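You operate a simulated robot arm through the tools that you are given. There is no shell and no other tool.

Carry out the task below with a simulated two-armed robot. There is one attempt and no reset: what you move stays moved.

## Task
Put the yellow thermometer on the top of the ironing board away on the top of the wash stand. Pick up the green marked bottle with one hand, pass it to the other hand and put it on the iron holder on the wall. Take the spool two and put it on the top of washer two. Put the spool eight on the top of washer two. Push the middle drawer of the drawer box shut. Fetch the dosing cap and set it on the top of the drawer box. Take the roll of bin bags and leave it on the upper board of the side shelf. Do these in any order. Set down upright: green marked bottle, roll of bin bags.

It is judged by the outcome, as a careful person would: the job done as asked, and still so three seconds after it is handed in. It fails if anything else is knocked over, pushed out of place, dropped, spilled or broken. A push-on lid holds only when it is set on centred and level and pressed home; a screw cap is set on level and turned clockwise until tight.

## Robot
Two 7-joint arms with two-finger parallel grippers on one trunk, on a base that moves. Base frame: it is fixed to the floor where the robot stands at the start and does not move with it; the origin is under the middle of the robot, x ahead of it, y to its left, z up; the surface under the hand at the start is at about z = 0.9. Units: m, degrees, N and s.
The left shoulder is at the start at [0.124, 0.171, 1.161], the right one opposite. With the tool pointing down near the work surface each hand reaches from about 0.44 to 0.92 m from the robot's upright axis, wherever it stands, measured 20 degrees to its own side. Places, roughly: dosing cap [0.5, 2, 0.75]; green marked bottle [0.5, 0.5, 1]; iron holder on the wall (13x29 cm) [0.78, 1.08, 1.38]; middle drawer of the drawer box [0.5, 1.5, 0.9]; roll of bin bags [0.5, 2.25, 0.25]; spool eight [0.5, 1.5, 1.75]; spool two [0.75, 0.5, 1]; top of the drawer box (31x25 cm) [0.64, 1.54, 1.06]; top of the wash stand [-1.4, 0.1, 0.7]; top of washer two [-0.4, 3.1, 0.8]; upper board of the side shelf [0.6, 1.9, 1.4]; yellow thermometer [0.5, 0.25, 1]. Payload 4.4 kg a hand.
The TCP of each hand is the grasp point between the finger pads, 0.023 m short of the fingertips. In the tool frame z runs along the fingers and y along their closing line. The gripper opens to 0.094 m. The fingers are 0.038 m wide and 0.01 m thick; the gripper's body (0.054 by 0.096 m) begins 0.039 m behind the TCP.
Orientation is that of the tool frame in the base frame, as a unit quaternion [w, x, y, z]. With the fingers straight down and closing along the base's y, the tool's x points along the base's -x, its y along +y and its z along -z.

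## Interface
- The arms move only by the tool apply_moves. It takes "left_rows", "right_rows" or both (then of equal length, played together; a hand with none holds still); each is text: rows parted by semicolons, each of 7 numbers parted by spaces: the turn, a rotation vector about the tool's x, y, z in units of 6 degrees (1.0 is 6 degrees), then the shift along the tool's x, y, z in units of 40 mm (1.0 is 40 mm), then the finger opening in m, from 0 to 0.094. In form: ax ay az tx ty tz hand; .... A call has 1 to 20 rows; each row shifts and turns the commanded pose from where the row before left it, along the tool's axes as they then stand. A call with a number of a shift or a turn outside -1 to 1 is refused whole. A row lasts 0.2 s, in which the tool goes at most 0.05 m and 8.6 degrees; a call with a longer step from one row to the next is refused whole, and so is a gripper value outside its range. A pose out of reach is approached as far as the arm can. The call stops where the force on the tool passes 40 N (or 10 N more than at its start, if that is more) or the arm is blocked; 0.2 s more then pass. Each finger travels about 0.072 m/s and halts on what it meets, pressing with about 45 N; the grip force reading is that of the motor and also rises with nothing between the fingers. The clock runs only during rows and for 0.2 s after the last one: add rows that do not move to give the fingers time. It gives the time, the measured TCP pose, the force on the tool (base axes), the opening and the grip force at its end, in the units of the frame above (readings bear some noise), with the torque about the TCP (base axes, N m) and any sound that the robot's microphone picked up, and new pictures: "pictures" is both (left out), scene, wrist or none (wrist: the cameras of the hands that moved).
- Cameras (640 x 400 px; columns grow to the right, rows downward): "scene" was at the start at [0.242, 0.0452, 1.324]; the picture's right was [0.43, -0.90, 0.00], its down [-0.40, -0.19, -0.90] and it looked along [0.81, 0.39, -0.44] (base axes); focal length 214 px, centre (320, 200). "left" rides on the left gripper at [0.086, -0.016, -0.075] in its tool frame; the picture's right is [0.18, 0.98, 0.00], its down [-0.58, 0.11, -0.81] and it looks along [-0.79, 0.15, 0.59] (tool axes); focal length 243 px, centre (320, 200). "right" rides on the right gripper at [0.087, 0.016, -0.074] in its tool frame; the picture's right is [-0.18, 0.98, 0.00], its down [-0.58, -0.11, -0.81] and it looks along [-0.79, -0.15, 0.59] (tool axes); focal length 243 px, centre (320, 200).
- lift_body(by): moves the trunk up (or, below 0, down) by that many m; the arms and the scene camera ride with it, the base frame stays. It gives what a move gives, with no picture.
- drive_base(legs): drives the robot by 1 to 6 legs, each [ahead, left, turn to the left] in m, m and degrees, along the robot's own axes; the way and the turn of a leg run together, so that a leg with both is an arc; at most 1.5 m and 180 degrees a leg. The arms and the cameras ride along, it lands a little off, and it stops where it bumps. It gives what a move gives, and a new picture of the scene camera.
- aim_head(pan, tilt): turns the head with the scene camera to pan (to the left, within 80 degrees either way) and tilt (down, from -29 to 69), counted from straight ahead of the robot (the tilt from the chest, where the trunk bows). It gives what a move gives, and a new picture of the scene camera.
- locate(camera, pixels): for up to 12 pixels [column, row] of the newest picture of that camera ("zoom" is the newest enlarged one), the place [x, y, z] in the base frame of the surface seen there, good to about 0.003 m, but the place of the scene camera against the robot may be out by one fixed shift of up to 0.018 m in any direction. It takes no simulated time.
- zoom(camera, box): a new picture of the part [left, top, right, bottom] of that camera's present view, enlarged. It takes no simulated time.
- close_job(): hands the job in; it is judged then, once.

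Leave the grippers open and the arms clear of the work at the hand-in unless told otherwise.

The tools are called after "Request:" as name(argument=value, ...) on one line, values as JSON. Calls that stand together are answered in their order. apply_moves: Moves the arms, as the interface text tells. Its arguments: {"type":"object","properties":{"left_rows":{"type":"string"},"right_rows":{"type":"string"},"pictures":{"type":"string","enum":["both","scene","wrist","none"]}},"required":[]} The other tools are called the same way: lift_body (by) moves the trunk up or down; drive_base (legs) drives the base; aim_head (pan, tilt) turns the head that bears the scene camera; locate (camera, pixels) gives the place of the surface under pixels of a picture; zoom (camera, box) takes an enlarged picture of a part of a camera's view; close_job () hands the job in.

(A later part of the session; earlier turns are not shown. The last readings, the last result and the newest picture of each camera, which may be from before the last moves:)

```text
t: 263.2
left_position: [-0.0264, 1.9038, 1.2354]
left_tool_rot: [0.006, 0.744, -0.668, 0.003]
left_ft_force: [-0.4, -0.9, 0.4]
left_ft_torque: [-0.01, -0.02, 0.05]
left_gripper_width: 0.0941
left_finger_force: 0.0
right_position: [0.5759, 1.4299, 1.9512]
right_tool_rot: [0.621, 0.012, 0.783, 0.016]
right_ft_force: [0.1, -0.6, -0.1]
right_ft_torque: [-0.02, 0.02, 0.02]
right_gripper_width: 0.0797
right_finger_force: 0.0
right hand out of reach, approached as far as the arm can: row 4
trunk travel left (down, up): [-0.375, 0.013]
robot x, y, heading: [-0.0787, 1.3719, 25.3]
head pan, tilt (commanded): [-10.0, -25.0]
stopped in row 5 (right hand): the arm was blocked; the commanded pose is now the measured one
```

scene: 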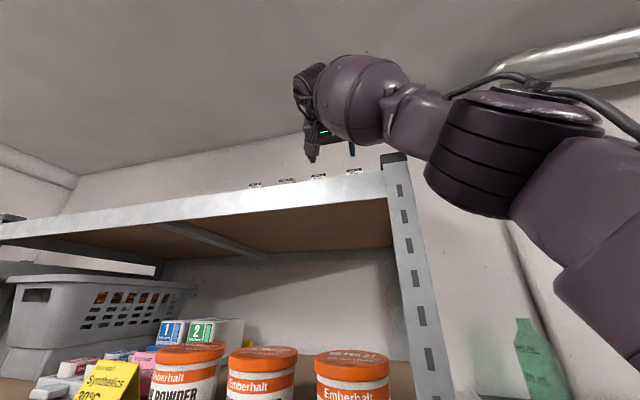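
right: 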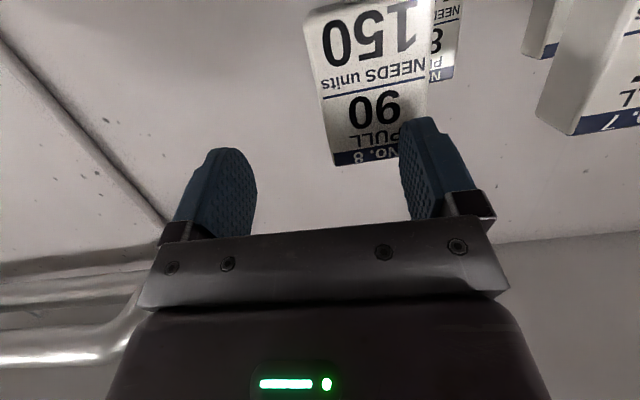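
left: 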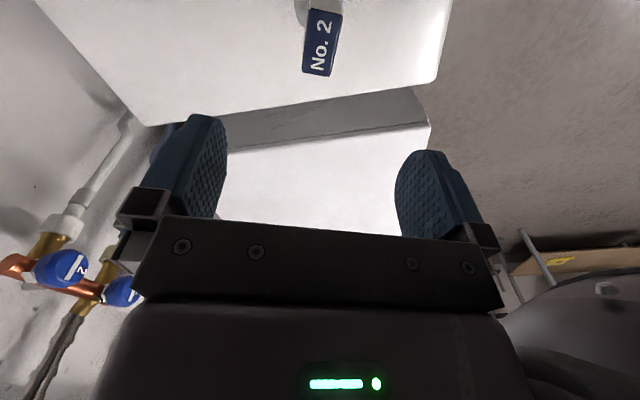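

The arm ran out of reach on the last step and drifted sideways. Back off 9 cm, then bring the base closer.

Request:
apply_moves(right_rows="0 0 0 0.1 0 -0.7 0.08; 0 0 0 0.2 0 -0.9 0.08; 0 0 0 0.2 0 -0.9 0.08; 0 0 0 0 0 0 0.08", pictures="wrist")

```text
t: 264.2
left_position: [-0.0206, 1.906, 1.236]
left_tool_rot: [0.008, 0.745, -0.667, 0.003]
left_ft_force: [0.3, 0.1, -0.2]
left_ft_torque: [0.05, 0.02, -0.01]
left_gripper_width: 0.0943
left_finger_force: 0.0
right_position: [0.4892, 1.4407, 1.946]
right_tool_rot: [0.617, 0.008, 0.787, 0.01]
right_ft_force: [-0.2, -0.2, 0.5]
right_ft_torque: [0.01, 0.01, 0.03]
right_gripper_width: 0.08
right_finger_force: 0.1
trunk travel left (down, up): [-0.375, 0.013]
robot x, y, heading: [-0.0742, 1.3726, 25.2]
head pan, tilt (commanded): [-10.0, -25.0]
```

right: 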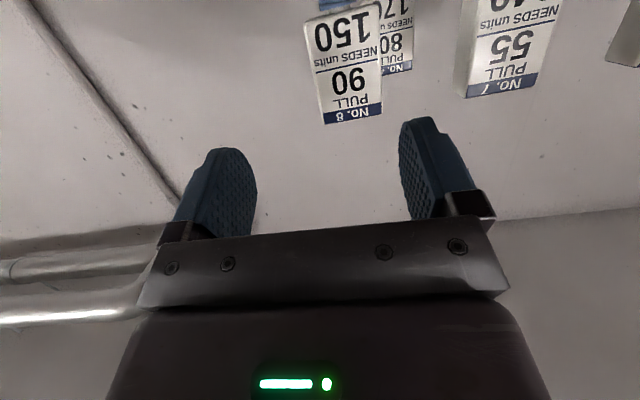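

Spool eight is undisturbed. Correct y by +2 cm, then move the base 6 cm closer in +x.

Request:
apply_moves(right_rows="0 -0.15 0 0.3 0.5 -0.3 0.08; 0 0 0 0 0 0 0.08", pictures="none")

Request:
drive_base(legs=[[0.0543, -0.0256, 0]])

Request:
apply_moves(right_rows="0 0 0 0 0 0 0.08", pictures="wrist")

```text
t: 264.9
left_position: [-0.0211, 1.9057, 1.2358]
left_tool_rot: [0.008, 0.745, -0.668, 0.003]
left_ft_force: [1.0, -0.1, 0.0]
left_ft_torque: [-0.04, 0.01, -0.01]
left_gripper_width: 0.0941
left_finger_force: 0.1
right_position: [0.471, 1.462, 1.9382]
right_tool_rot: [0.623, 0.008, 0.782, 0.01]
right_ft_force: [0.8, -0.3, -0.4]
right_ft_torque: [0.02, 0.01, 0.02]
right_gripper_width: 0.0801
right_finger_force: 0.1
trunk travel left (down, up): [-0.375, 0.013]
robot x, y, heading: [-0.0751, 1.3713, 25.4]
head pan, tilt (commanded): [-10.0, -25.0]
```

```text
t: 265.8
left_position: [0.0367, 1.9083, 1.2348]
left_tool_rot: [0.01, 0.745, -0.667, 0.003]
left_ft_force: [0.1, 0.6, 0.4]
left_ft_torque: [0.0, 0.01, -0.04]
left_gripper_width: 0.0938
left_finger_force: 0.1
right_position: [0.5313, 1.4649, 1.9368]
right_tool_rot: [0.622, 0.006, 0.783, 0.01]
right_ft_force: [0.2, 0.2, -0.6]
right_ft_torque: [-0.02, 0.02, -0.01]
right_gripper_width: 0.0801
right_finger_force: 0.0
trunk travel left (down, up): [-0.375, 0.013]
robot x, y, heading: [-0.0186, 1.3711, 25.2]
head pan, tilt (commanded): [-10.0, -25.0]
```

scene: 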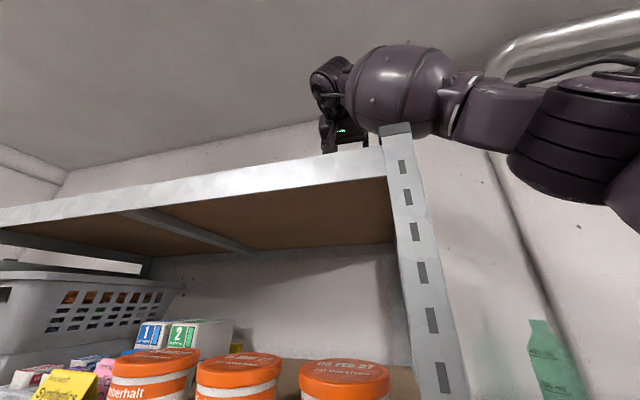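

```text
t: 266.2
left_position: [0.0337, 1.9072, 1.2361]
left_tool_rot: [0.008, 0.745, -0.667, 0.004]
left_ft_force: [-0.6, 0.6, -0.6]
left_ft_torque: [0.01, -0.02, 0.01]
left_gripper_width: 0.0939
left_finger_force: 0.0
right_position: [0.5256, 1.4652, 1.939]
right_tool_rot: [0.624, 0.006, 0.782, 0.011]
right_ft_force: [-0.6, 0.1, 0.5]
right_ft_torque: [-0.02, -0.01, 0.0]
right_gripper_width: 0.0802
right_finger_force: 0.1
trunk travel left (down, up): [-0.375, 0.013]
robot x, y, heading: [-0.0175, 1.3725, 25.3]
head pan, tilt (commanded): [-10.0, -25.0]
```

right: 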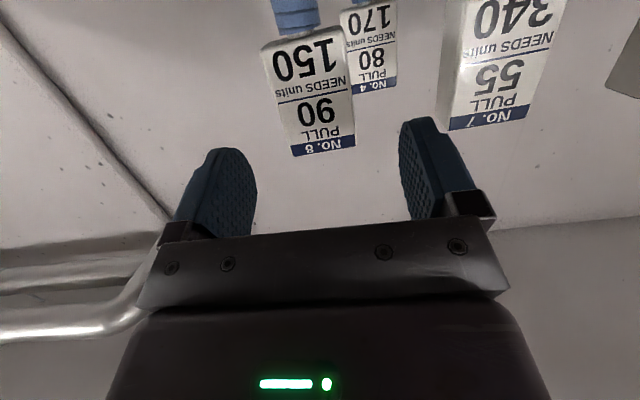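

Aligned again (4 mm to correct). Advance 7.4 cm.

Request:
apply_moves(right_rows="0 0 0 -0.08 -0.06 0.62 0.08; 0 0 0 -0.08 -0.04 0.62 0.08; 0 0 0 -0.08 0 0.62 0.08; 0 0 0 0 0 0 0.08", pictures="wrist")

```text
t: 267.2
left_position: [0.0366, 1.9068, 1.2362]
left_tool_rot: [0.01, 0.745, -0.667, 0.004]
left_ft_force: [0.3, -0.8, 0.0]
left_ft_torque: [-0.01, -0.02, -0.01]
left_gripper_width: 0.0941
left_finger_force: 0.1
right_position: [0.6039, 1.4608, 1.9324]
right_tool_rot: [0.623, 0.007, 0.782, 0.009]
right_ft_force: [-0.4, -0.1, 0.1]
right_ft_torque: [0.02, 0.0, -0.02]
right_gripper_width: 0.0801
right_finger_force: 0.0
trunk travel left (down, up): [-0.375, 0.013]
robot x, y, heading: [-0.0154, 1.3708, 25.1]
head pan, tilt (commanded): [-10.0, -25.0]
```

right: 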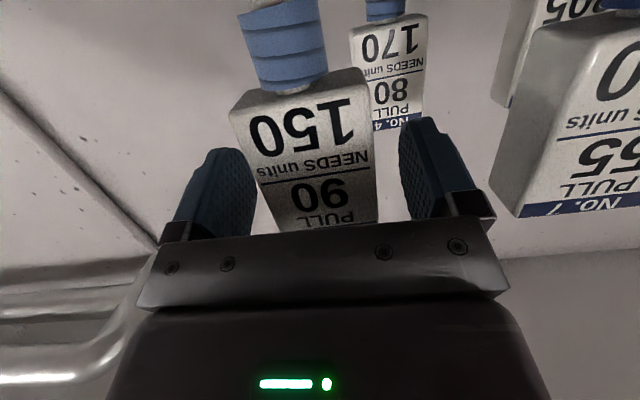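

The carton is between the fingers. Close and lift 6 cm.

Request:
apply_moves(right_rows="0 0 0 0 0 0 0.06; 0 0 0 0 0 0 0.04; 0 0 0 0 0 0 0.03; 0 0 0 0 0 0 0.03; 0 0 0 0 0 0 0.03", pictures="wrist")

```text
t: 268.4
left_position: [0.0359, 1.9081, 1.2346]
left_tool_rot: [0.009, 0.745, -0.667, 0.004]
left_ft_force: [-0.3, 0.3, 0.7]
left_ft_torque: [-0.04, -0.03, -0.01]
left_gripper_width: 0.094
left_finger_force: 0.1
right_position: [0.6045, 1.4615, 1.9321]
right_tool_rot: [0.623, 0.008, 0.782, 0.009]
right_ft_force: [0.1, -0.1, -0.5]
right_ft_torque: [-0.14, 0.06, -0.01]
right_gripper_width: 0.0497
right_finger_force: 45.1
trunk travel left (down, up): [-0.375, 0.013]
robot x, y, heading: [-0.0161, 1.3711, 25.3]
head pan, tilt (commanded): [-10.0, -25.0]
```

right: 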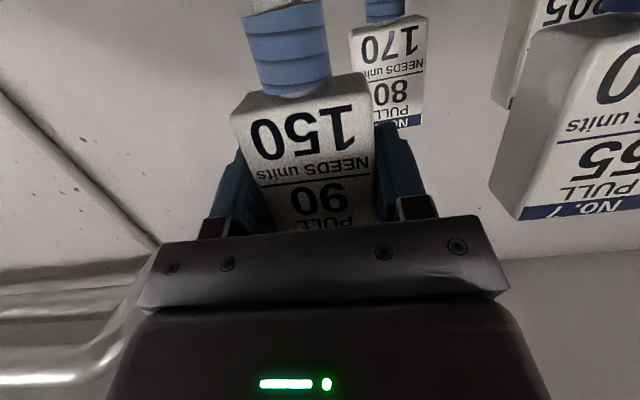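

Firm grip (50 mm). Lift 2 cm straight, then rise while retreating.

Request:
apply_moves(right_rows="0 0 0 -0.25 0 -0.057 0.03; 0 0 0 -0.37 0 -0.085 0.03; 0 0 0 -0.42 0 -0.5 0.03; 0 0 0 -0.35 0 -0.6 0.03; 0 0 0 -0.3 0 -0.6 0.03; 0 0 0 0 0 0 0.03", pictures="both")

```text
t: 269.8
left_position: [0.0315, 1.9046, 1.2374]
left_tool_rot: [0.006, 0.745, -0.667, 0.003]
left_ft_force: [-1.0, 0.0, 0.1]
left_ft_torque: [-0.03, -0.04, 0.01]
left_gripper_width: 0.0942
left_finger_force: 0.2
right_position: [0.5328, 1.4437, 2.0015]
right_tool_rot: [0.625, 0.006, 0.781, 0.012]
right_ft_force: [-0.7, 0.0, -1.9]
right_ft_torque: [0.0, 0.01, 0.0]
right_gripper_width: 0.0499
right_finger_force: 44.8
right hand out of reach, approached as far as the arm can: row 3, 4, 5
trunk travel left (down, up): [-0.375, 0.013]
robot x, y, heading: [-0.0186, 1.3695, 25.5]
head pan, tilt (commanded): [-10.0, -25.0]
```

scene: 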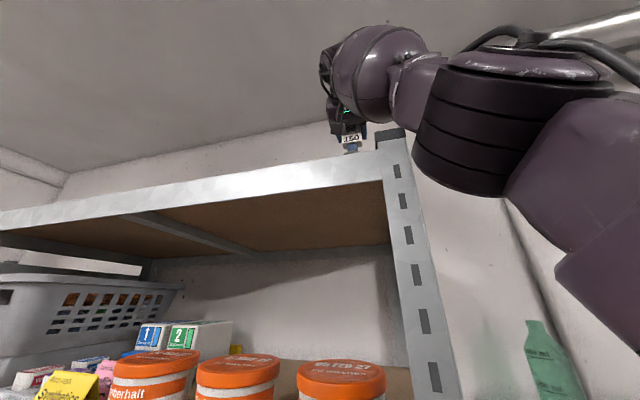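
right: 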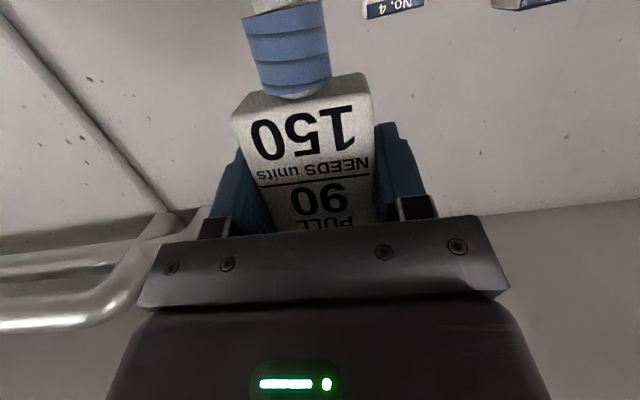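

Spool base is now ~1.855, above the DYE boxes (1.816). Back the base straight off in −x by 0.3 m.

Request:
drive_base(legs=[[-0.271, 0.128, 0]])

```text
t: 271.9
left_position: [-0.2653, 1.907, 1.2352]
left_tool_rot: [0.009, 0.744, -0.668, 0.003]
left_ft_force: [-0.2, 0.2, -0.3]
left_ft_torque: [-0.02, -0.02, 0.0]
left_gripper_width: 0.094
left_finger_force: 0.0
right_position: [0.2401, 1.4465, 1.9983]
right_tool_rot: [0.623, 0.007, 0.782, 0.01]
right_ft_force: [-0.4, 0.9, -2.1]
right_ft_torque: [0.02, 0.0, 0.03]
right_gripper_width: 0.0496
right_finger_force: 44.9
trunk travel left (down, up): [-0.375, 0.013]
robot x, y, heading: [-0.3133, 1.3695, 25.2]
head pan, tilt (commanded): [-10.0, -25.0]
```

scene: 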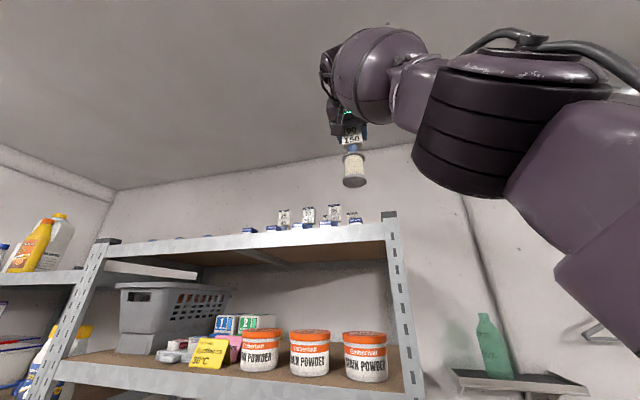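

Spool eight is out, and the DYE boxes remain in place. Lower the right hand to z≈1.45 and then drive to the washers.

Request:
apply_moves(right_rows="0 0 0 0.3 0 -0.6 0.03; 0 0 0 0.9 0 0.1 0.03; 0 0 0 0.976 0 0.223 0.03; 0 0 0 0.976 0 0.223 0.03; 0 0 0 0.976 0 0.223 0.03; 0 0 0 0.976 0 0.223 0.03; 0 0 0 0.976 0 0.223 0.03; 0 0 0 0.976 0 0.223 0.03; 0 0 0 0.976 0 0.223 0.03; 0 0 0 0.976 0 0.223 0.03; 0 0 0 0.976 0 0.223 0.03; 0 0 0 0.976 0 0.223 0.03; 0 0 0 0.976 0 0.223 0.03; 0 0 0 0 0 0 0.03", pictures="none")

Request:
drive_base(legs=[[-0.1, 0.1, 0], [0, 0, 65], [0.75, 0, 0]])

Request:
aim_head(pan=0, tilt=30)

```text
t: 274.9
left_position: [-0.2658, 1.9076, 1.2354]
left_tool_rot: [0.009, 0.745, -0.667, 0.004]
left_ft_force: [-0.1, -0.1, -0.1]
left_ft_torque: [-0.01, 0.02, -0.05]
left_gripper_width: 0.094
left_finger_force: 0.1
right_position: [0.2063, 1.4561, 1.5143]
right_tool_rot: [0.623, 0.008, 0.782, 0.009]
right_ft_force: [-0.7, 0.0, -2.2]
right_ft_torque: [-0.04, 0.03, -0.01]
right_gripper_width: 0.0497
right_finger_force: 45.0
trunk travel left (down, up): [-0.375, 0.013]
robot x, y, heading: [-0.3214, 1.3699, 25.1]
head pan, tilt (commanded): [-10.0, -25.0]
```

```text
t: 282.9
left_position: [-0.9174, 2.4437, 1.2358]
left_tool_rot: [0.006, 0.987, -0.163, 0.008]
left_ft_force: [0.4, -0.1, 0.0]
left_ft_torque: [-0.03, 0.03, -0.02]
left_gripper_width: 0.094
left_finger_force: 0.1
right_position: [-0.3094, 2.6826, 1.5151]
right_tool_rot: [0.519, -0.415, 0.664, 0.343]
right_ft_force: [-0.6, 1.0, -2.2]
right_ft_torque: [-0.01, 0.0, 0.01]
right_gripper_width: 0.0497
right_finger_force: 45.1
trunk travel left (down, up): [-0.375, 0.013]
robot x, y, heading: [-0.4553, 2.1676, 90.4]
head pan, tilt (commanded): [-10.0, -25.0]
```

scene: 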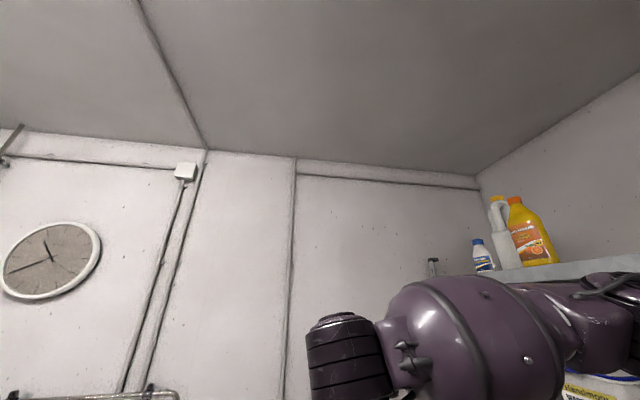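

```text
t: 284.2
left_position: [-0.9171, 2.4448, 1.2356]
left_tool_rot: [0.005, 0.987, -0.163, 0.009]
left_ft_force: [0.0, 0.0, -0.4]
left_ft_torque: [-0.02, -0.01, 0.01]
left_gripper_width: 0.0939
left_finger_force: 0.1
right_position: [-0.3105, 2.6814, 1.5151]
right_tool_rot: [0.521, -0.414, 0.664, 0.342]
right_ft_force: [-0.1, 0.2, -1.4]
right_ft_torque: [-0.05, -0.01, -0.03]
right_gripper_width: 0.0498
right_finger_force: 44.8
trunk travel left (down, up): [-0.375, 0.013]
robot x, y, heading: [-0.4545, 2.1652, 90.1]
head pan, tilt (commanded): [0.0, 30.0]
```

scene: 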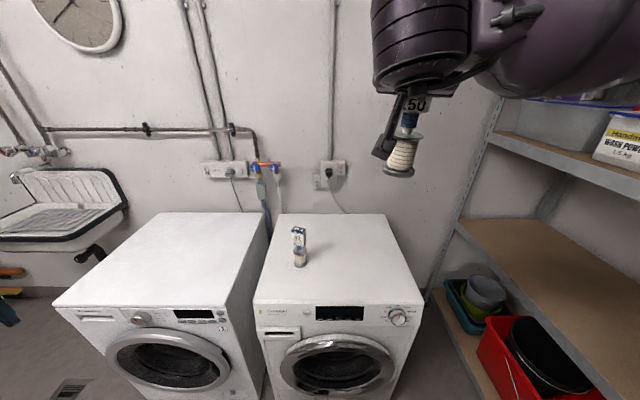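

Drive 13 cm ahead and lower the right hand toward washer-two height (free column above the front of the washer).

Request:
drive_base(legs=[[0.13, 0, 0]])

Request:
apply_moves(right_rows="0 0 0 0.975 -0.023 0.225 0.03; 0 0 0 0.975 -0.023 0.225 0.03; 0 0 0 0.975 -0.023 0.225 0.03; 0 0 0 0.975 -0.023 0.225 0.03; 0 0 0 0.975 -0.023 0.225 0.03; 0 0 0 0.975 -0.023 0.225 0.03; 0 0 0 0.975 -0.023 0.225 0.03; 0 0 0 0.975 -0.023 0.225 0.03; 0 0 0 0.975 -0.023 0.225 0.03; 0 0 0 0 0 0 0.03", pictures="both")

```text
t: 285.4
left_position: [-0.918, 2.5727, 1.2353]
left_tool_rot: [0.006, 0.986, -0.164, 0.008]
left_ft_force: [0.0, -0.1, 0.2]
left_ft_torque: [0.0, 0.02, -0.02]
left_gripper_width: 0.0938
left_finger_force: 0.1
right_position: [-0.311, 2.8111, 1.5142]
right_tool_rot: [0.52, -0.414, 0.665, 0.341]
right_ft_force: [0.2, 0.6, -2.7]
right_ft_torque: [0.01, -0.03, 0.02]
right_gripper_width: 0.0496
right_finger_force: 44.6
trunk travel left (down, up): [-0.375, 0.013]
robot x, y, heading: [-0.4558, 2.2951, 90.5]
head pan, tilt (commanded): [0.0, 30.0]
```

scene: 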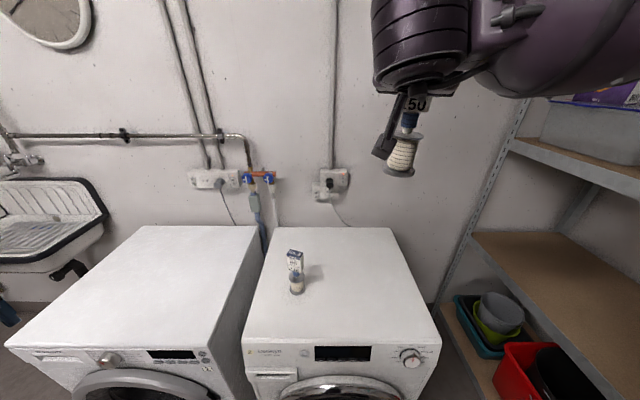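

```text
t: 287.6
left_position: [-0.9188, 2.5722, 1.2341]
left_tool_rot: [0.005, 0.987, -0.163, 0.008]
left_ft_force: [-0.2, -0.2, 0.1]
left_ft_torque: [0.0, 0.0, 0.02]
left_gripper_width: 0.094
left_finger_force: 0.0
right_position: [-0.311, 2.8106, 1.1528]
right_tool_rot: [0.521, -0.413, 0.664, 0.342]
right_ft_force: [0.1, 0.2, -2.7]
right_ft_torque: [-0.03, 0.02, -0.01]
right_gripper_width: 0.0496
right_finger_force: 45.3
trunk travel left (down, up): [-0.375, 0.013]
robot x, y, heading: [-0.4527, 2.2902, 90.1]
head pan, tilt (commanded): [0.0, 30.0]
```

scene: 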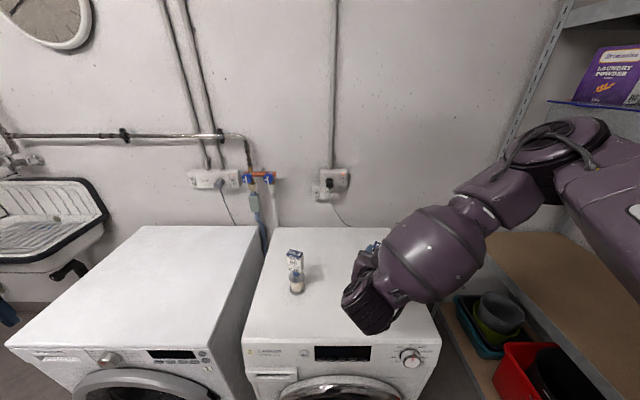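
right: 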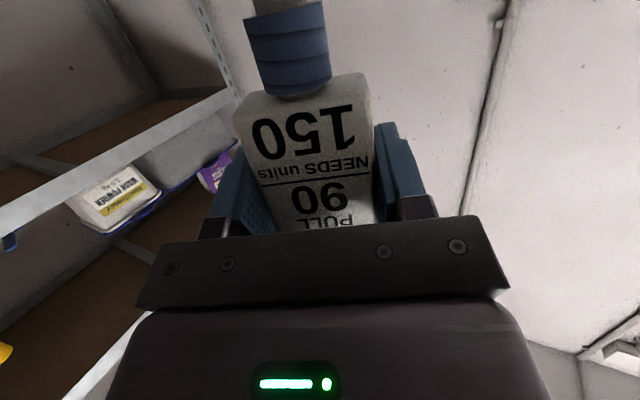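

Move 14 cm further over the washer, then lower to ~2 cm above it.

Request:
apply_moves(right_rows="0 0 0 -0.17 0.37 0.775 0.03; 0 0 0 -0.17 0.37 0.775 0.03; 0 0 0 -0.17 0.37 0.775 0.03; 0 0 0 -0.17 0.37 0.775 0.03; 0 0 0 0.79 -0.0185 0.1825 0.03; 0 0 0 0.79 -0.0185 0.1825 0.03; 0 0 0 0.79 -0.0185 0.1825 0.03; 0 0 0 0.79 -0.0185 0.1825 0.03; 0 0 0 0 0 0 0.03", pictures="both")

```text
t: 289.6
left_position: [-0.9172, 2.5727, 1.2356]
left_tool_rot: [0.005, 0.987, -0.163, 0.008]
left_ft_force: [-0.2, -0.9, -0.5]
left_ft_torque: [0.0, 0.02, 0.02]
left_gripper_width: 0.0943
left_finger_force: 0.1
right_position: [-0.3113, 2.9486, 1.0248]
right_tool_rot: [0.52, -0.414, 0.663, 0.343]
right_ft_force: [0.1, -0.8, -2.7]
right_ft_torque: [0.01, 0.02, 0.01]
right_gripper_width: 0.0498
right_finger_force: 44.8
trunk travel left (down, up): [-0.375, 0.013]
robot x, y, heading: [-0.456, 2.2951, 90.4]
head pan, tilt (commanded): [0.0, 30.0]
```

scene: 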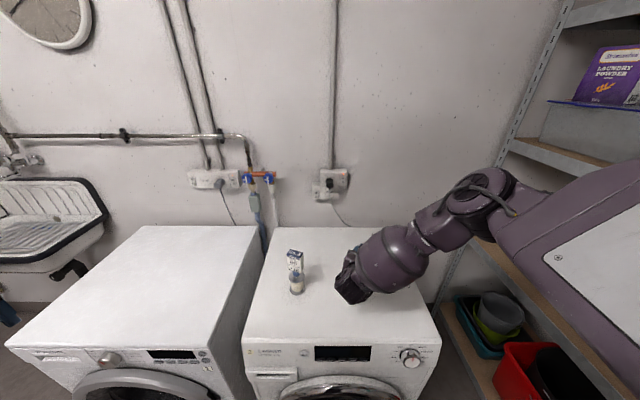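
right: 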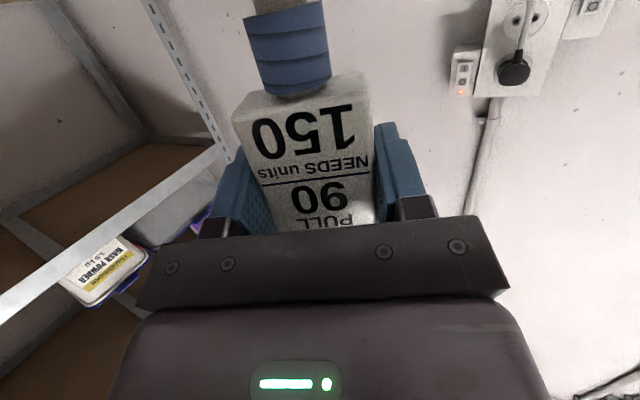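

About 2.5 cm above. Lower slowly until contact.

Request:
apply_moves(right_rows="0 0 0 0.3 -0.007 0.069 0.03; 0 0 0 0.15 -0.003 0.035 0.03; 0 0 0 0.1 -0.002 0.023 0.03; 0 0 0 0 0 0 0.03", pictures="none")

```text
t: 290.6
left_position: [-0.9174, 2.5717, 1.2357]
left_tool_rot: [0.005, 0.986, -0.164, 0.008]
left_ft_force: [0.4, 0.2, -0.4]
left_ft_torque: [-0.02, 0.02, 0.02]
left_gripper_width: 0.0938
left_finger_force: 0.1
right_position: [-0.3124, 2.9498, 1.0017]
right_tool_rot: [0.52, -0.414, 0.664, 0.343]
right_ft_force: [-0.5, -1.1, -3.1]
right_ft_torque: [-0.02, 0.04, -0.02]
right_gripper_width: 0.0498
right_finger_force: 45.1
trunk travel left (down, up): [-0.375, 0.013]
robot x, y, heading: [-0.4549, 2.299, 90.4]
head pan, tilt (commanded): [0.0, 30.0]
```

Request:
apply_moves(right_rows="0 0 0 0.08 -0.002 0.018 0.03; 0 0 0 0.05 -0.001 0.012 0.03; 0 0 0 0 0 0 0.03", pictures="none")

```text
t: 291.4
left_position: [-0.9169, 2.5706, 1.2356]
left_tool_rot: [0.006, 0.986, -0.164, 0.008]
left_ft_force: [-0.3, -0.3, 0.3]
left_ft_torque: [-0.01, 0.0, 0.03]
left_gripper_width: 0.0942
left_finger_force: 0.1
right_position: [-0.311, 2.9488, 0.996]
right_tool_rot: [0.521, -0.414, 0.663, 0.343]
right_ft_force: [0.7, -0.7, -1.5]
right_ft_torque: [-0.1, -0.01, -0.01]
right_gripper_width: 0.0498
right_finger_force: 44.9
trunk travel left (down, up): [-0.375, 0.013]
robot x, y, heading: [-0.456, 2.2905, 90.1]
head pan, tilt (commanded): [0.0, 30.0]
```

Request:
apply_moves(right_rows="0 0 0 0.05 -0.001 0.012 0.03; 0 0 0 0 0 0 0.03", pictures="none")

```text
t: 292.0
left_position: [-0.9179, 2.571, 1.2349]
left_tool_rot: [0.004, 0.987, -0.163, 0.008]
left_ft_force: [0.0, -0.8, 0.0]
left_ft_torque: [-0.01, 0.03, 0.04]
left_gripper_width: 0.0941
left_finger_force: 0.0
right_position: [-0.3115, 2.9483, 0.9967]
right_tool_rot: [0.52, -0.414, 0.663, 0.344]
right_ft_force: [-0.1, -3.1, 13.7]
right_ft_torque: [-0.62, -0.43, -0.08]
right_gripper_width: 0.0495
right_finger_force: 45.1
trunk travel left (down, up): [-0.375, 0.013]
robot x, y, heading: [-0.4591, 2.2911, 90.3]
head pan, tilt (commanded): [0.0, 30.0]
```

Solid contact (14 N). Ease up 1 mm, open the fingers, and retreat straight back along the tool direction.

Request:
apply_moves(right_rows="0 0 0 -0.03 0 -0.007 0.03; 0 0 0 0 0 0 0.055; 0 0 0 0 0 0 0.07; 0 0 0 0 0 0 0.09; 0 0 0 0 0 0 0.09; 0 0 0 0.1 0 -0.45 0.09; 0 0 0 0.2 0 -0.88 0.09; 0 0 0 0.2 0 -0.88 0.09; 0 0 0 0.2 0 -0.88 0.09; 0 0 0 0 0 0 0.09", pictures="both")

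```text
t: 294.2
left_position: [-0.9177, 2.5714, 1.2352]
left_tool_rot: [0.006, 0.986, -0.164, 0.009]
left_ft_force: [0.5, 0.2, -0.3]
left_ft_torque: [0.0, -0.03, -0.03]
left_gripper_width: 0.0938
left_finger_force: 0.1
right_position: [-0.3647, 2.8329, 0.996]
right_tool_rot: [0.521, -0.414, 0.664, 0.343]
right_ft_force: [0.5, -0.1, 0.8]
right_ft_torque: [0.0, -0.01, 0.03]
right_gripper_width: 0.0902
right_finger_force: 0.1
trunk travel left (down, up): [-0.375, 0.013]
robot x, y, heading: [-0.455, 2.2923, 90.2]
head pan, tilt (commanded): [0.0, 30.0]
```

scene: 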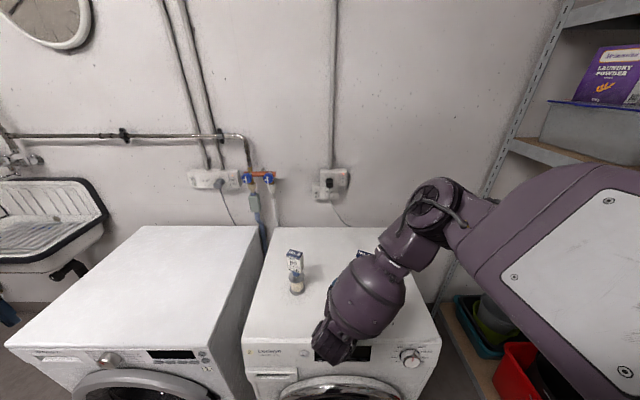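
right: 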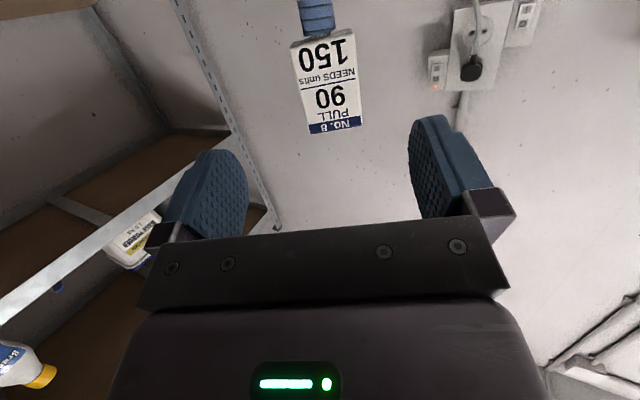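

Spool eight stands on washer two. Raise the right hand and take a look at both spools.

Request:
apply_moves(right_rows="0 0 0 0 0 -0.8 0.09; 0 0 0 -0.9 0 -0.6 0.09; 0 0 0 -0.975 0.023 -0.225 0.09; 0 0 0 -0.975 0.023 -0.225 0.09; 0 0 0 -0.975 0.023 -0.225 0.09; 0 0 0 -0.975 0.023 -0.225 0.09; 0 0 0 -0.975 0.023 -0.225 0.09; 0 0 0 0 0 0 0.094", pictures="scene")

Request:
zoom(camera="scene", box=[230, 210, 430, 350])

```text
t: 296.0
left_position: [-0.9178, 2.5713, 1.2355]
left_tool_rot: [0.006, 0.986, -0.164, 0.008]
left_ft_force: [-0.5, 0.1, -0.4]
left_ft_torque: [-0.06, -0.01, -0.03]
left_gripper_width: 0.094
left_finger_force: 0.0
right_position: [-0.3852, 2.7934, 1.2431]
right_tool_rot: [0.519, -0.415, 0.664, 0.343]
right_ft_force: [-0.4, 0.1, 0.0]
right_ft_torque: [0.02, -0.04, 0.0]
right_gripper_width: 0.094
right_finger_force: 0.1
trunk travel left (down, up): [-0.375, 0.013]
robot x, y, heading: [-0.4587, 2.2934, 90.2]
head pan, tilt (commanded): [0.0, 30.0]
```

scene: 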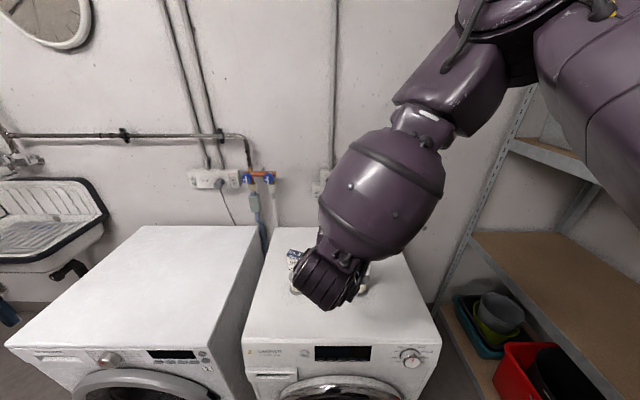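

```text
2.86 times, centred on (330, 280) of scene
```

zoom: 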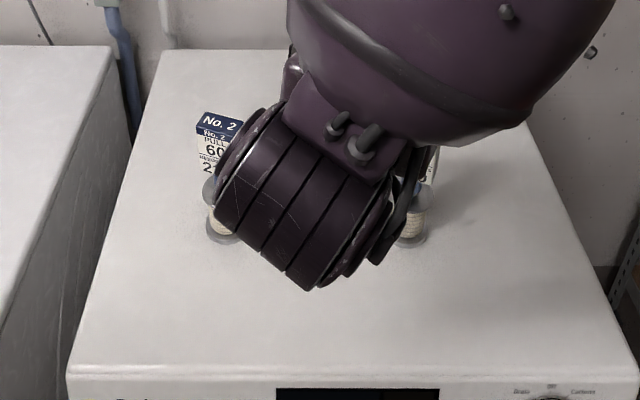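

Both spools are on washer two. Now go back to the front of the rack: retract the right hand, back up and turn to heading 0.

Request:
drive_base(legs=[[-0.25, 0.05, 0], [0, 0, -90]])

Request:
lift_body(by=-0.1)

```text
t: 301.7
left_position: [-0.2248, 2.5059, 1.2348]
left_tool_rot: [-0.01, -0.579, 0.815, -0.002]
left_ft_force: [-0.6, -0.7, -0.1]
left_ft_torque: [0.0, -0.01, -0.05]
left_gripper_width: 0.0938
left_finger_force: 0.0
right_position: [-0.0094, 1.9711, 1.2442]
right_tool_rot: [0.61, 0.18, 0.761, -0.128]
right_ft_force: [0.4, 0.6, 0.8]
right_ft_torque: [0.01, 0.01, 0.01]
right_gripper_width: 0.0939
right_finger_force: 0.0
trunk travel left (down, up): [-0.375, 0.013]
robot x, y, heading: [-0.5001, 2.0471, -0.1]
head pan, tilt (commanded): [0.0, 30.0]
```

scene: 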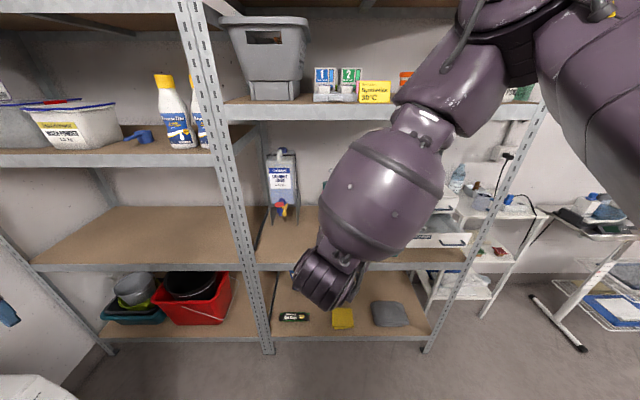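

```text
t: 303.0
left_position: [-0.2262, 2.5055, 1.1358]
left_tool_rot: [-0.009, -0.578, 0.816, -0.002]
left_ft_force: [0.3, 0.4, 0.1]
left_ft_torque: [-0.02, -0.01, 0.04]
left_gripper_width: 0.094
left_finger_force: 0.0
right_position: [-0.0102, 1.9714, 1.1456]
right_tool_rot: [0.61, 0.18, 0.761, -0.128]
right_ft_force: [0.1, -0.1, 0.2]
right_ft_torque: [-0.03, 0.05, 0.0]
right_gripper_width: 0.0943
right_finger_force: 0.1
trunk travel left (down, up): [-0.275, 0.113]
robot x, y, heading: [-0.5046, 2.0489, -0.4]
head pan, tilt (commanded): [0.0, 30.0]
```

No droop. Lower another 0.1 m.

Request:
lift_body(by=-0.1)

Request:
aim_head(pan=0, tilt=25)

```text
t: 304.4
left_position: [-0.2245, 2.5073, 1.0329]
left_tool_rot: [-0.014, -0.578, 0.816, 0.001]
left_ft_force: [-1.3, 0.1, -0.6]
left_ft_torque: [-0.04, -0.07, 0.04]
left_gripper_width: 0.0941
left_finger_force: 0.1
right_position: [-0.011, 1.9722, 1.0456]
right_tool_rot: [0.612, 0.18, 0.76, -0.128]
right_ft_force: [-1.3, 0.0, 0.3]
right_ft_torque: [0.04, -0.02, -0.04]
right_gripper_width: 0.094
right_finger_force: 0.0
trunk travel left (down, up): [-0.175, 0.213]
robot x, y, heading: [-0.5032, 2.0459, -0.3]
head pan, tilt (commanded): [0.0, 30.0]
```

```text
t: 305.0
left_position: [-0.2207, 2.5068, 1.0333]
left_tool_rot: [-0.015, -0.577, 0.816, 0.001]
left_ft_force: [0.5, 1.0, 0.4]
left_ft_torque: [-0.02, -0.04, 0.01]
left_gripper_width: 0.0942
left_finger_force: 0.1
right_position: [-0.0075, 1.9704, 1.0428]
right_tool_rot: [0.609, 0.181, 0.761, -0.129]
right_ft_force: [-0.1, 0.2, 0.2]
right_ft_torque: [0.02, 0.0, -0.01]
right_gripper_width: 0.0937
right_finger_force: 0.1
trunk travel left (down, up): [-0.175, 0.213]
robot x, y, heading: [-0.5052, 2.0456, -0.6]
head pan, tilt (commanded): [0.0, 25.0]
```

scene: 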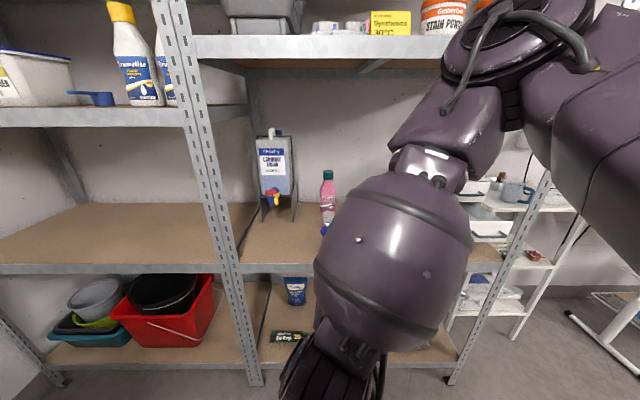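

The right arm blocks the view. I turn the right tool to point straight ahead, close its fingers and move it to the right and down to drawer height (z≈0.93), ready to push the drawer.

Request:
apply_moves(right_rows="-0.82 0.02 -0.19 0 0 0 0.05; -0.82 0.02 -0.19 0 0 0 0.03; -0.82 0.02 -0.19 0 0 0 0; -0.82 0.02 -0.19 0 0 0 0; -0.82 0.02 -0.19 0 0 0 0; 0 0 0 0.505 -0.958 -0.1 0; 0 0 0 0.505 -0.958 -0.1 0; 0 0 0 0.505 -0.958 -0.1 0; 0 0 0 0.505 -0.958 -0.1 0; 0 0 0 0.505 -0.958 -0.1 0; 0 0 0 0.505 -0.958 -0.1 0; 0 0 0 0 0 0 0", pictures="scene")

```text
t: 307.6
left_position: [-0.2204, 2.5059, 1.0335]
left_tool_rot: [-0.014, -0.578, 0.816, 0.0]
left_ft_force: [-0.7, -0.7, -0.4]
left_ft_torque: [0.0, 0.0, 0.0]
left_gripper_width: 0.0939
left_finger_force: 0.1
right_position: [-0.0214, 1.9102, 0.9362]
right_tool_rot: [0.621, 0.009, 0.783, 0.008]
right_ft_force: [-0.7, 0.5, 1.3]
right_ft_torque: [0.01, 0.0, 0.01]
right_gripper_width: 0.0
right_finger_force: 42.5
right hand out of reach, approached as far as the arm can: row 5, 6, 7, 8, 9, 10, 11
trunk travel left (down, up): [-0.175, 0.213]
robot x, y, heading: [-0.5045, 2.0436, -0.3]
head pan, tilt (commanded): [0.0, 25.0]
```

scene: 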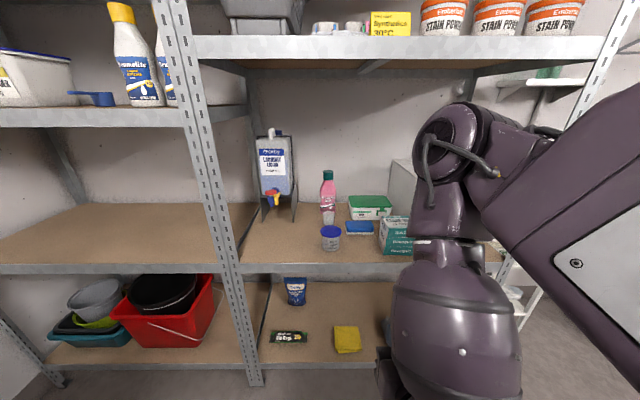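

The horizontal tool this low and close is beyond the wrist's range. Move up/forward again and reduce the tilt to ~50° for pushing.

Request:
apply_moves(right_rows="0 0 0 -0.72 -0.5 0.45 0; 0 0 0 -0.72 -0.5 0.45 0; 0 0 0 -0.72 -0.5 0.45 0; 0 0 0 -0.72 -0.5 0.45 0; 0 0 0 -0.72 -0.5 0.45 0; 0 0.9 0 0 0 0 0; 0 0.9 0 0 0 0 0; 0 0.9 0 0 0 0 0; 0 0.9 0 0 0 0 0; 0 0.9 0 0 0 0 0; 0 0 0 0 0 0 0", pictures="scene")

```text
t: 310.0
left_position: [-0.2208, 2.5064, 1.0328]
left_tool_rot: [-0.015, -0.578, 0.816, 0.001]
left_ft_force: [-0.2, 0.0, -0.4]
left_ft_torque: [0.0, -0.01, 0.01]
left_gripper_width: 0.0942
left_finger_force: 0.1
right_position: [0.0741, 1.9031, 1.0776]
right_tool_rot: [0.422, 0.007, 0.906, 0.009]
right_ft_force: [-0.2, 1.2, -0.3]
right_ft_torque: [-0.02, 0.0, -0.01]
right_gripper_width: 0.0003
right_finger_force: 42.1
right hand out of reach, approached as far as the arm can: row 1, 2, 3, 4, 5
trunk travel left (down, up): [-0.175, 0.213]
robot x, y, heading: [-0.5051, 2.0419, -0.3]
head pan, tilt (commanded): [0.0, 25.0]
```

scene: 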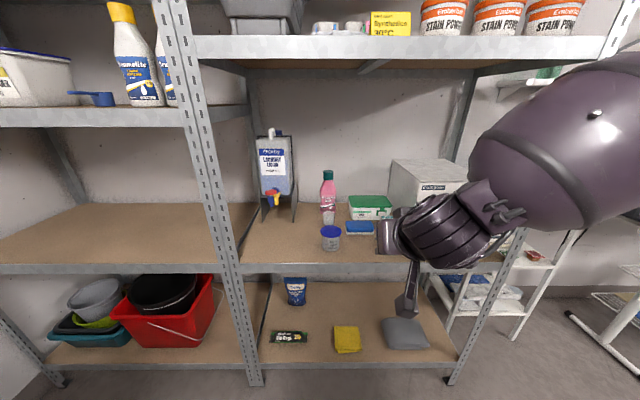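

Now at 50° tilt. Shift the hand to the right (−y) and then down to z≈0.93, checking reach.

Request:
apply_moves(right_rows="0 0 0 0 -0.9 0 0; 0 0 0 0 -0.9 0 0; 0 0 0 0 -0.9 0 0; 0 0 0 0.72 0 0.6 0; 0 0 0 0.72 0 0.6 0; 0 0 0 0.72 0 0.6 0; 0 0 0 0.72 0 0.6 0; 0 0 0 0 0 0 0", pictures="scene")

```text
t: 311.8
left_position: [-0.2203, 2.5061, 1.033]
left_tool_rot: [-0.014, -0.578, 0.816, 0.001]
left_ft_force: [-0.4, -0.5, -0.1]
left_ft_torque: [0.01, 0.01, 0.0]
left_gripper_width: 0.094
left_finger_force: 0.1
right_position: [0.0735, 1.7979, 0.925]
right_tool_rot: [0.423, 0.007, 0.906, 0.009]
right_ft_force: [-0.7, 0.5, -0.4]
right_ft_torque: [-0.01, -0.01, -0.03]
right_gripper_width: 0.0002
right_finger_force: 42.5
trunk travel left (down, up): [-0.175, 0.213]
robot x, y, heading: [-0.5034, 2.0497, -0.6]
head pan, tilt (commanded): [0.0, 25.0]
```

scene: 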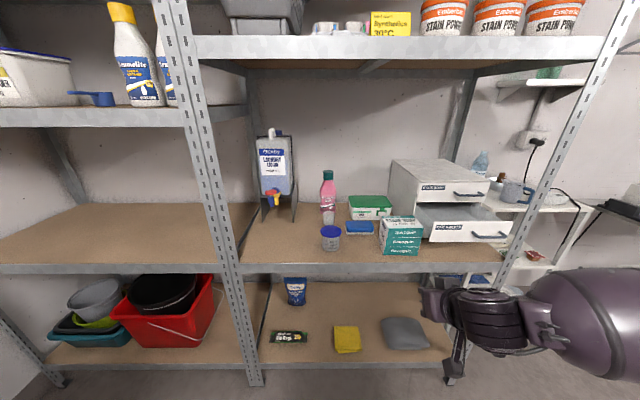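

Good pose. Locate the drawer fronts from this clear view.

Request:
zoom(camera="scene", box=[370, 140, 540, 270])

Request:
locate(camera="scene", pixels=[[437, 232], [460, 236], [490, 236], [505, 232], [432, 225], [510, 225], [432, 190], [470, 195], [400, 235], [440, 165], [410, 165], [470, 175]])

```text
3.08 times, centred on (455, 205) of scene
```

zoom: 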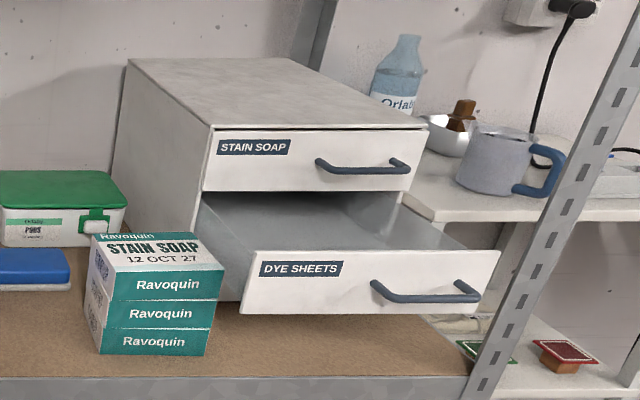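

```text
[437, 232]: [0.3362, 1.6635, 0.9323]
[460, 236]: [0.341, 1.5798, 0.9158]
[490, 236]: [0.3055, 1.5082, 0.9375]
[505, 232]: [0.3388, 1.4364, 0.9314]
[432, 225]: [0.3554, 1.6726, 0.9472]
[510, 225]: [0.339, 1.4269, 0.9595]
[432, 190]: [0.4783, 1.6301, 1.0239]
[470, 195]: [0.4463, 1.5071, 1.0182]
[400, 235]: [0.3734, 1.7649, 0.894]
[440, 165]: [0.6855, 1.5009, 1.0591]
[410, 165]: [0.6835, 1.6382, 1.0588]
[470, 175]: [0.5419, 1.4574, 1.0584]
```

The open middle drawer ("DYE SHEETS") front is at x≈0.338, y 1.43–1.67, z≈0.885–0.95; handle y 1.45–1.545. I'll push at y≈1.57. Drive the base right 0.23 and ahead 0.2.

Request:
drive_base(legs=[[0, -0.228, 0.5], [0.2, 0, 0]])

Request:
apply_moves(right_rows="0 0 0 0 0 0 0", pictures="wrist")

```text
t: 315.6
left_position: [-0.0222, 2.2817, 1.0326]
left_tool_rot: [-0.015, -0.58, 0.814, 0.001]
left_ft_force: [0.2, 0.0, -0.4]
left_ft_torque: [0.0, 0.03, 0.04]
left_gripper_width: 0.0943
left_finger_force: 0.1
right_position: [0.2807, 1.5755, 0.9225]
right_tool_rot: [0.423, 0.003, 0.906, 0.012]
right_ft_force: [0.3, 0.8, -0.3]
right_ft_torque: [-0.03, 0.0, -0.04]
right_gripper_width: 0.0001
right_finger_force: 42.6
trunk travel left (down, up): [-0.175, 0.213]
robot x, y, heading: [-0.3026, 1.8177, 0.3]
head pan, tilt (commanded): [0.0, 25.0]
```

scene: 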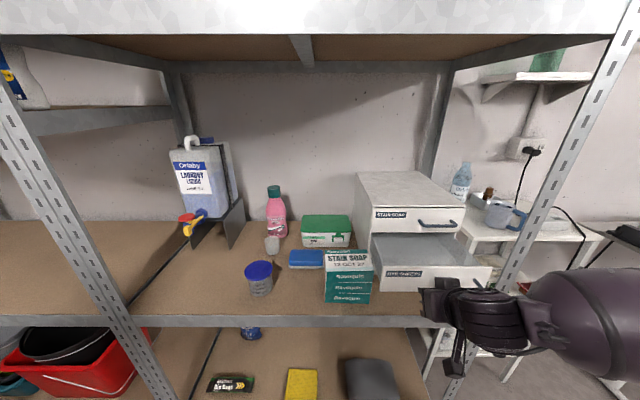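

```text
t: 316.1
left_position: [-0.0218, 2.2829, 1.0336]
left_tool_rot: [-0.014, -0.58, 0.814, 0.001]
left_ft_force: [0.0, 0.0, -0.7]
left_ft_torque: [-0.01, 0.04, -0.01]
left_gripper_width: 0.094
left_finger_force: 0.2
right_position: [0.2791, 1.5762, 0.924]
right_tool_rot: [0.423, 0.003, 0.906, 0.012]
right_ft_force: [0.1, 0.1, -0.1]
right_ft_torque: [0.0, -0.01, 0.03]
right_gripper_width: 0.0
right_finger_force: 42.4
trunk travel left (down, up): [-0.175, 0.213]
robot x, y, heading: [-0.3013, 1.819, 0.1]
head pan, tilt (commanded): [0.0, 25.0]
```

right: 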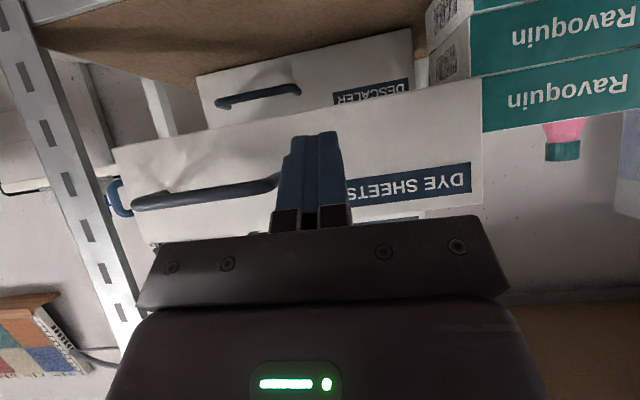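

The camera shows the finger between the handle and the "DYE SHEETS" label. Shift 1 cm to +y, lower 5 mm and push forward.

Request:
apply_moves(right_rows="0 0 0 0.1 0.25 0.08 0; 0 0 0 -0.5 0 0.6 0; 0 0 0 -0.5 0 0.6 0; 0 0 0 -0.5 0 0.6 0; 0 0 0 -0.5 0 0.6 0; 0 0 0 0 0 0 0", pictures="both")

```text
t: 317.4
left_position: [-0.0222, 2.2831, 1.0333]
left_tool_rot: [-0.014, -0.58, 0.814, 0.001]
left_ft_force: [-1.0, -0.2, -0.2]
left_ft_torque: [-0.03, 0.0, 0.03]
left_gripper_width: 0.0938
left_finger_force: 0.0
right_position: [0.4041, 1.585, 0.92]
right_tool_rot: [0.422, 0.003, 0.907, 0.012]
right_ft_force: [0.7, -0.8, -0.7]
right_ft_torque: [0.01, 0.01, 0.03]
right_gripper_width: 0.0
right_finger_force: 41.9
trunk travel left (down, up): [-0.175, 0.213]
robot x, y, heading: [-0.3023, 1.8199, -0.2]
head pan, tilt (commanded): [0.0, 25.0]
```

scene: 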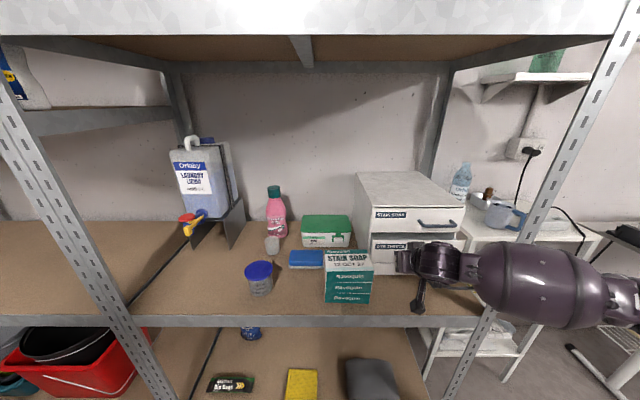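
right: 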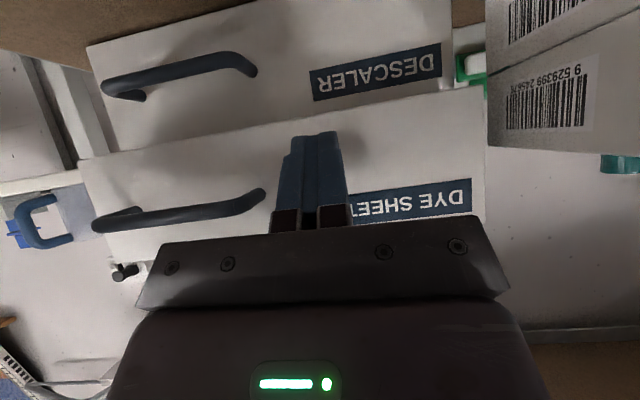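

It slides easily. Continue pushing until it meets the stop.

Request:
apply_moves(right_rows="0 0 0 -0.3 0 0.36 0; 0 0 0 -0.2 0 0.24 0; 0 0 0 -0.1 0 0.12 0; 0 0 0 -0.1 0 0.12 0; 0 0 0 -0.1 0 0.12 0; 0 0 0 0 0 0 0", pictures="both")

```text
t: 318.6
left_position: [-0.0242, 2.2834, 1.0349]
left_tool_rot: [-0.013, -0.58, 0.815, -0.001]
left_ft_force: [-0.1, 0.6, 0.5]
left_ft_torque: [-0.03, 0.01, 0.03]
left_gripper_width: 0.0939
left_finger_force: 0.1
right_position: [0.444, 1.5857, 0.9179]
right_tool_rot: [0.419, 0.003, 0.908, 0.012]
right_ft_force: [-22.3, 0.3, 7.7]
right_ft_torque: [-0.02, -0.24, -0.02]
right_gripper_width: 0.0
right_finger_force: 42.3
trunk travel left (down, up): [-0.175, 0.213]
robot x, y, heading: [-0.3025, 1.8219, 0.1]
head pan, tilt (commanded): [0.0, 25.0]
stopped in row 5 (right hand): the force on the tool passed its limit at 47 N (the readings are from after the stop); the commanded pose is now the measured one
```

scene: 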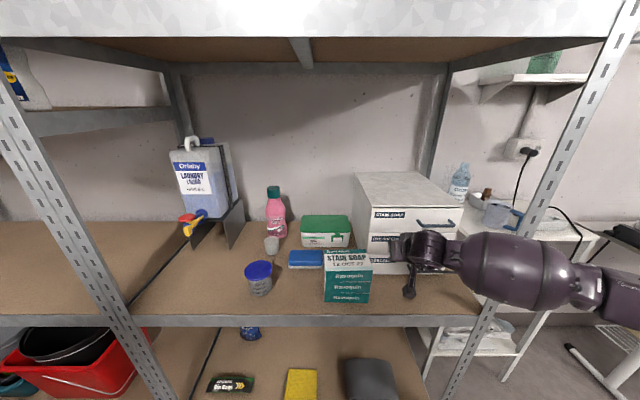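
right: 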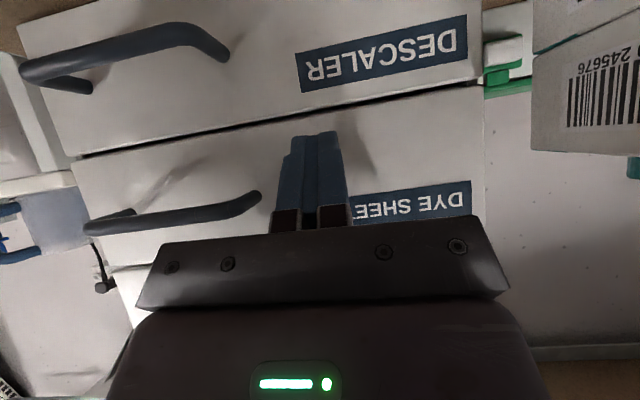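

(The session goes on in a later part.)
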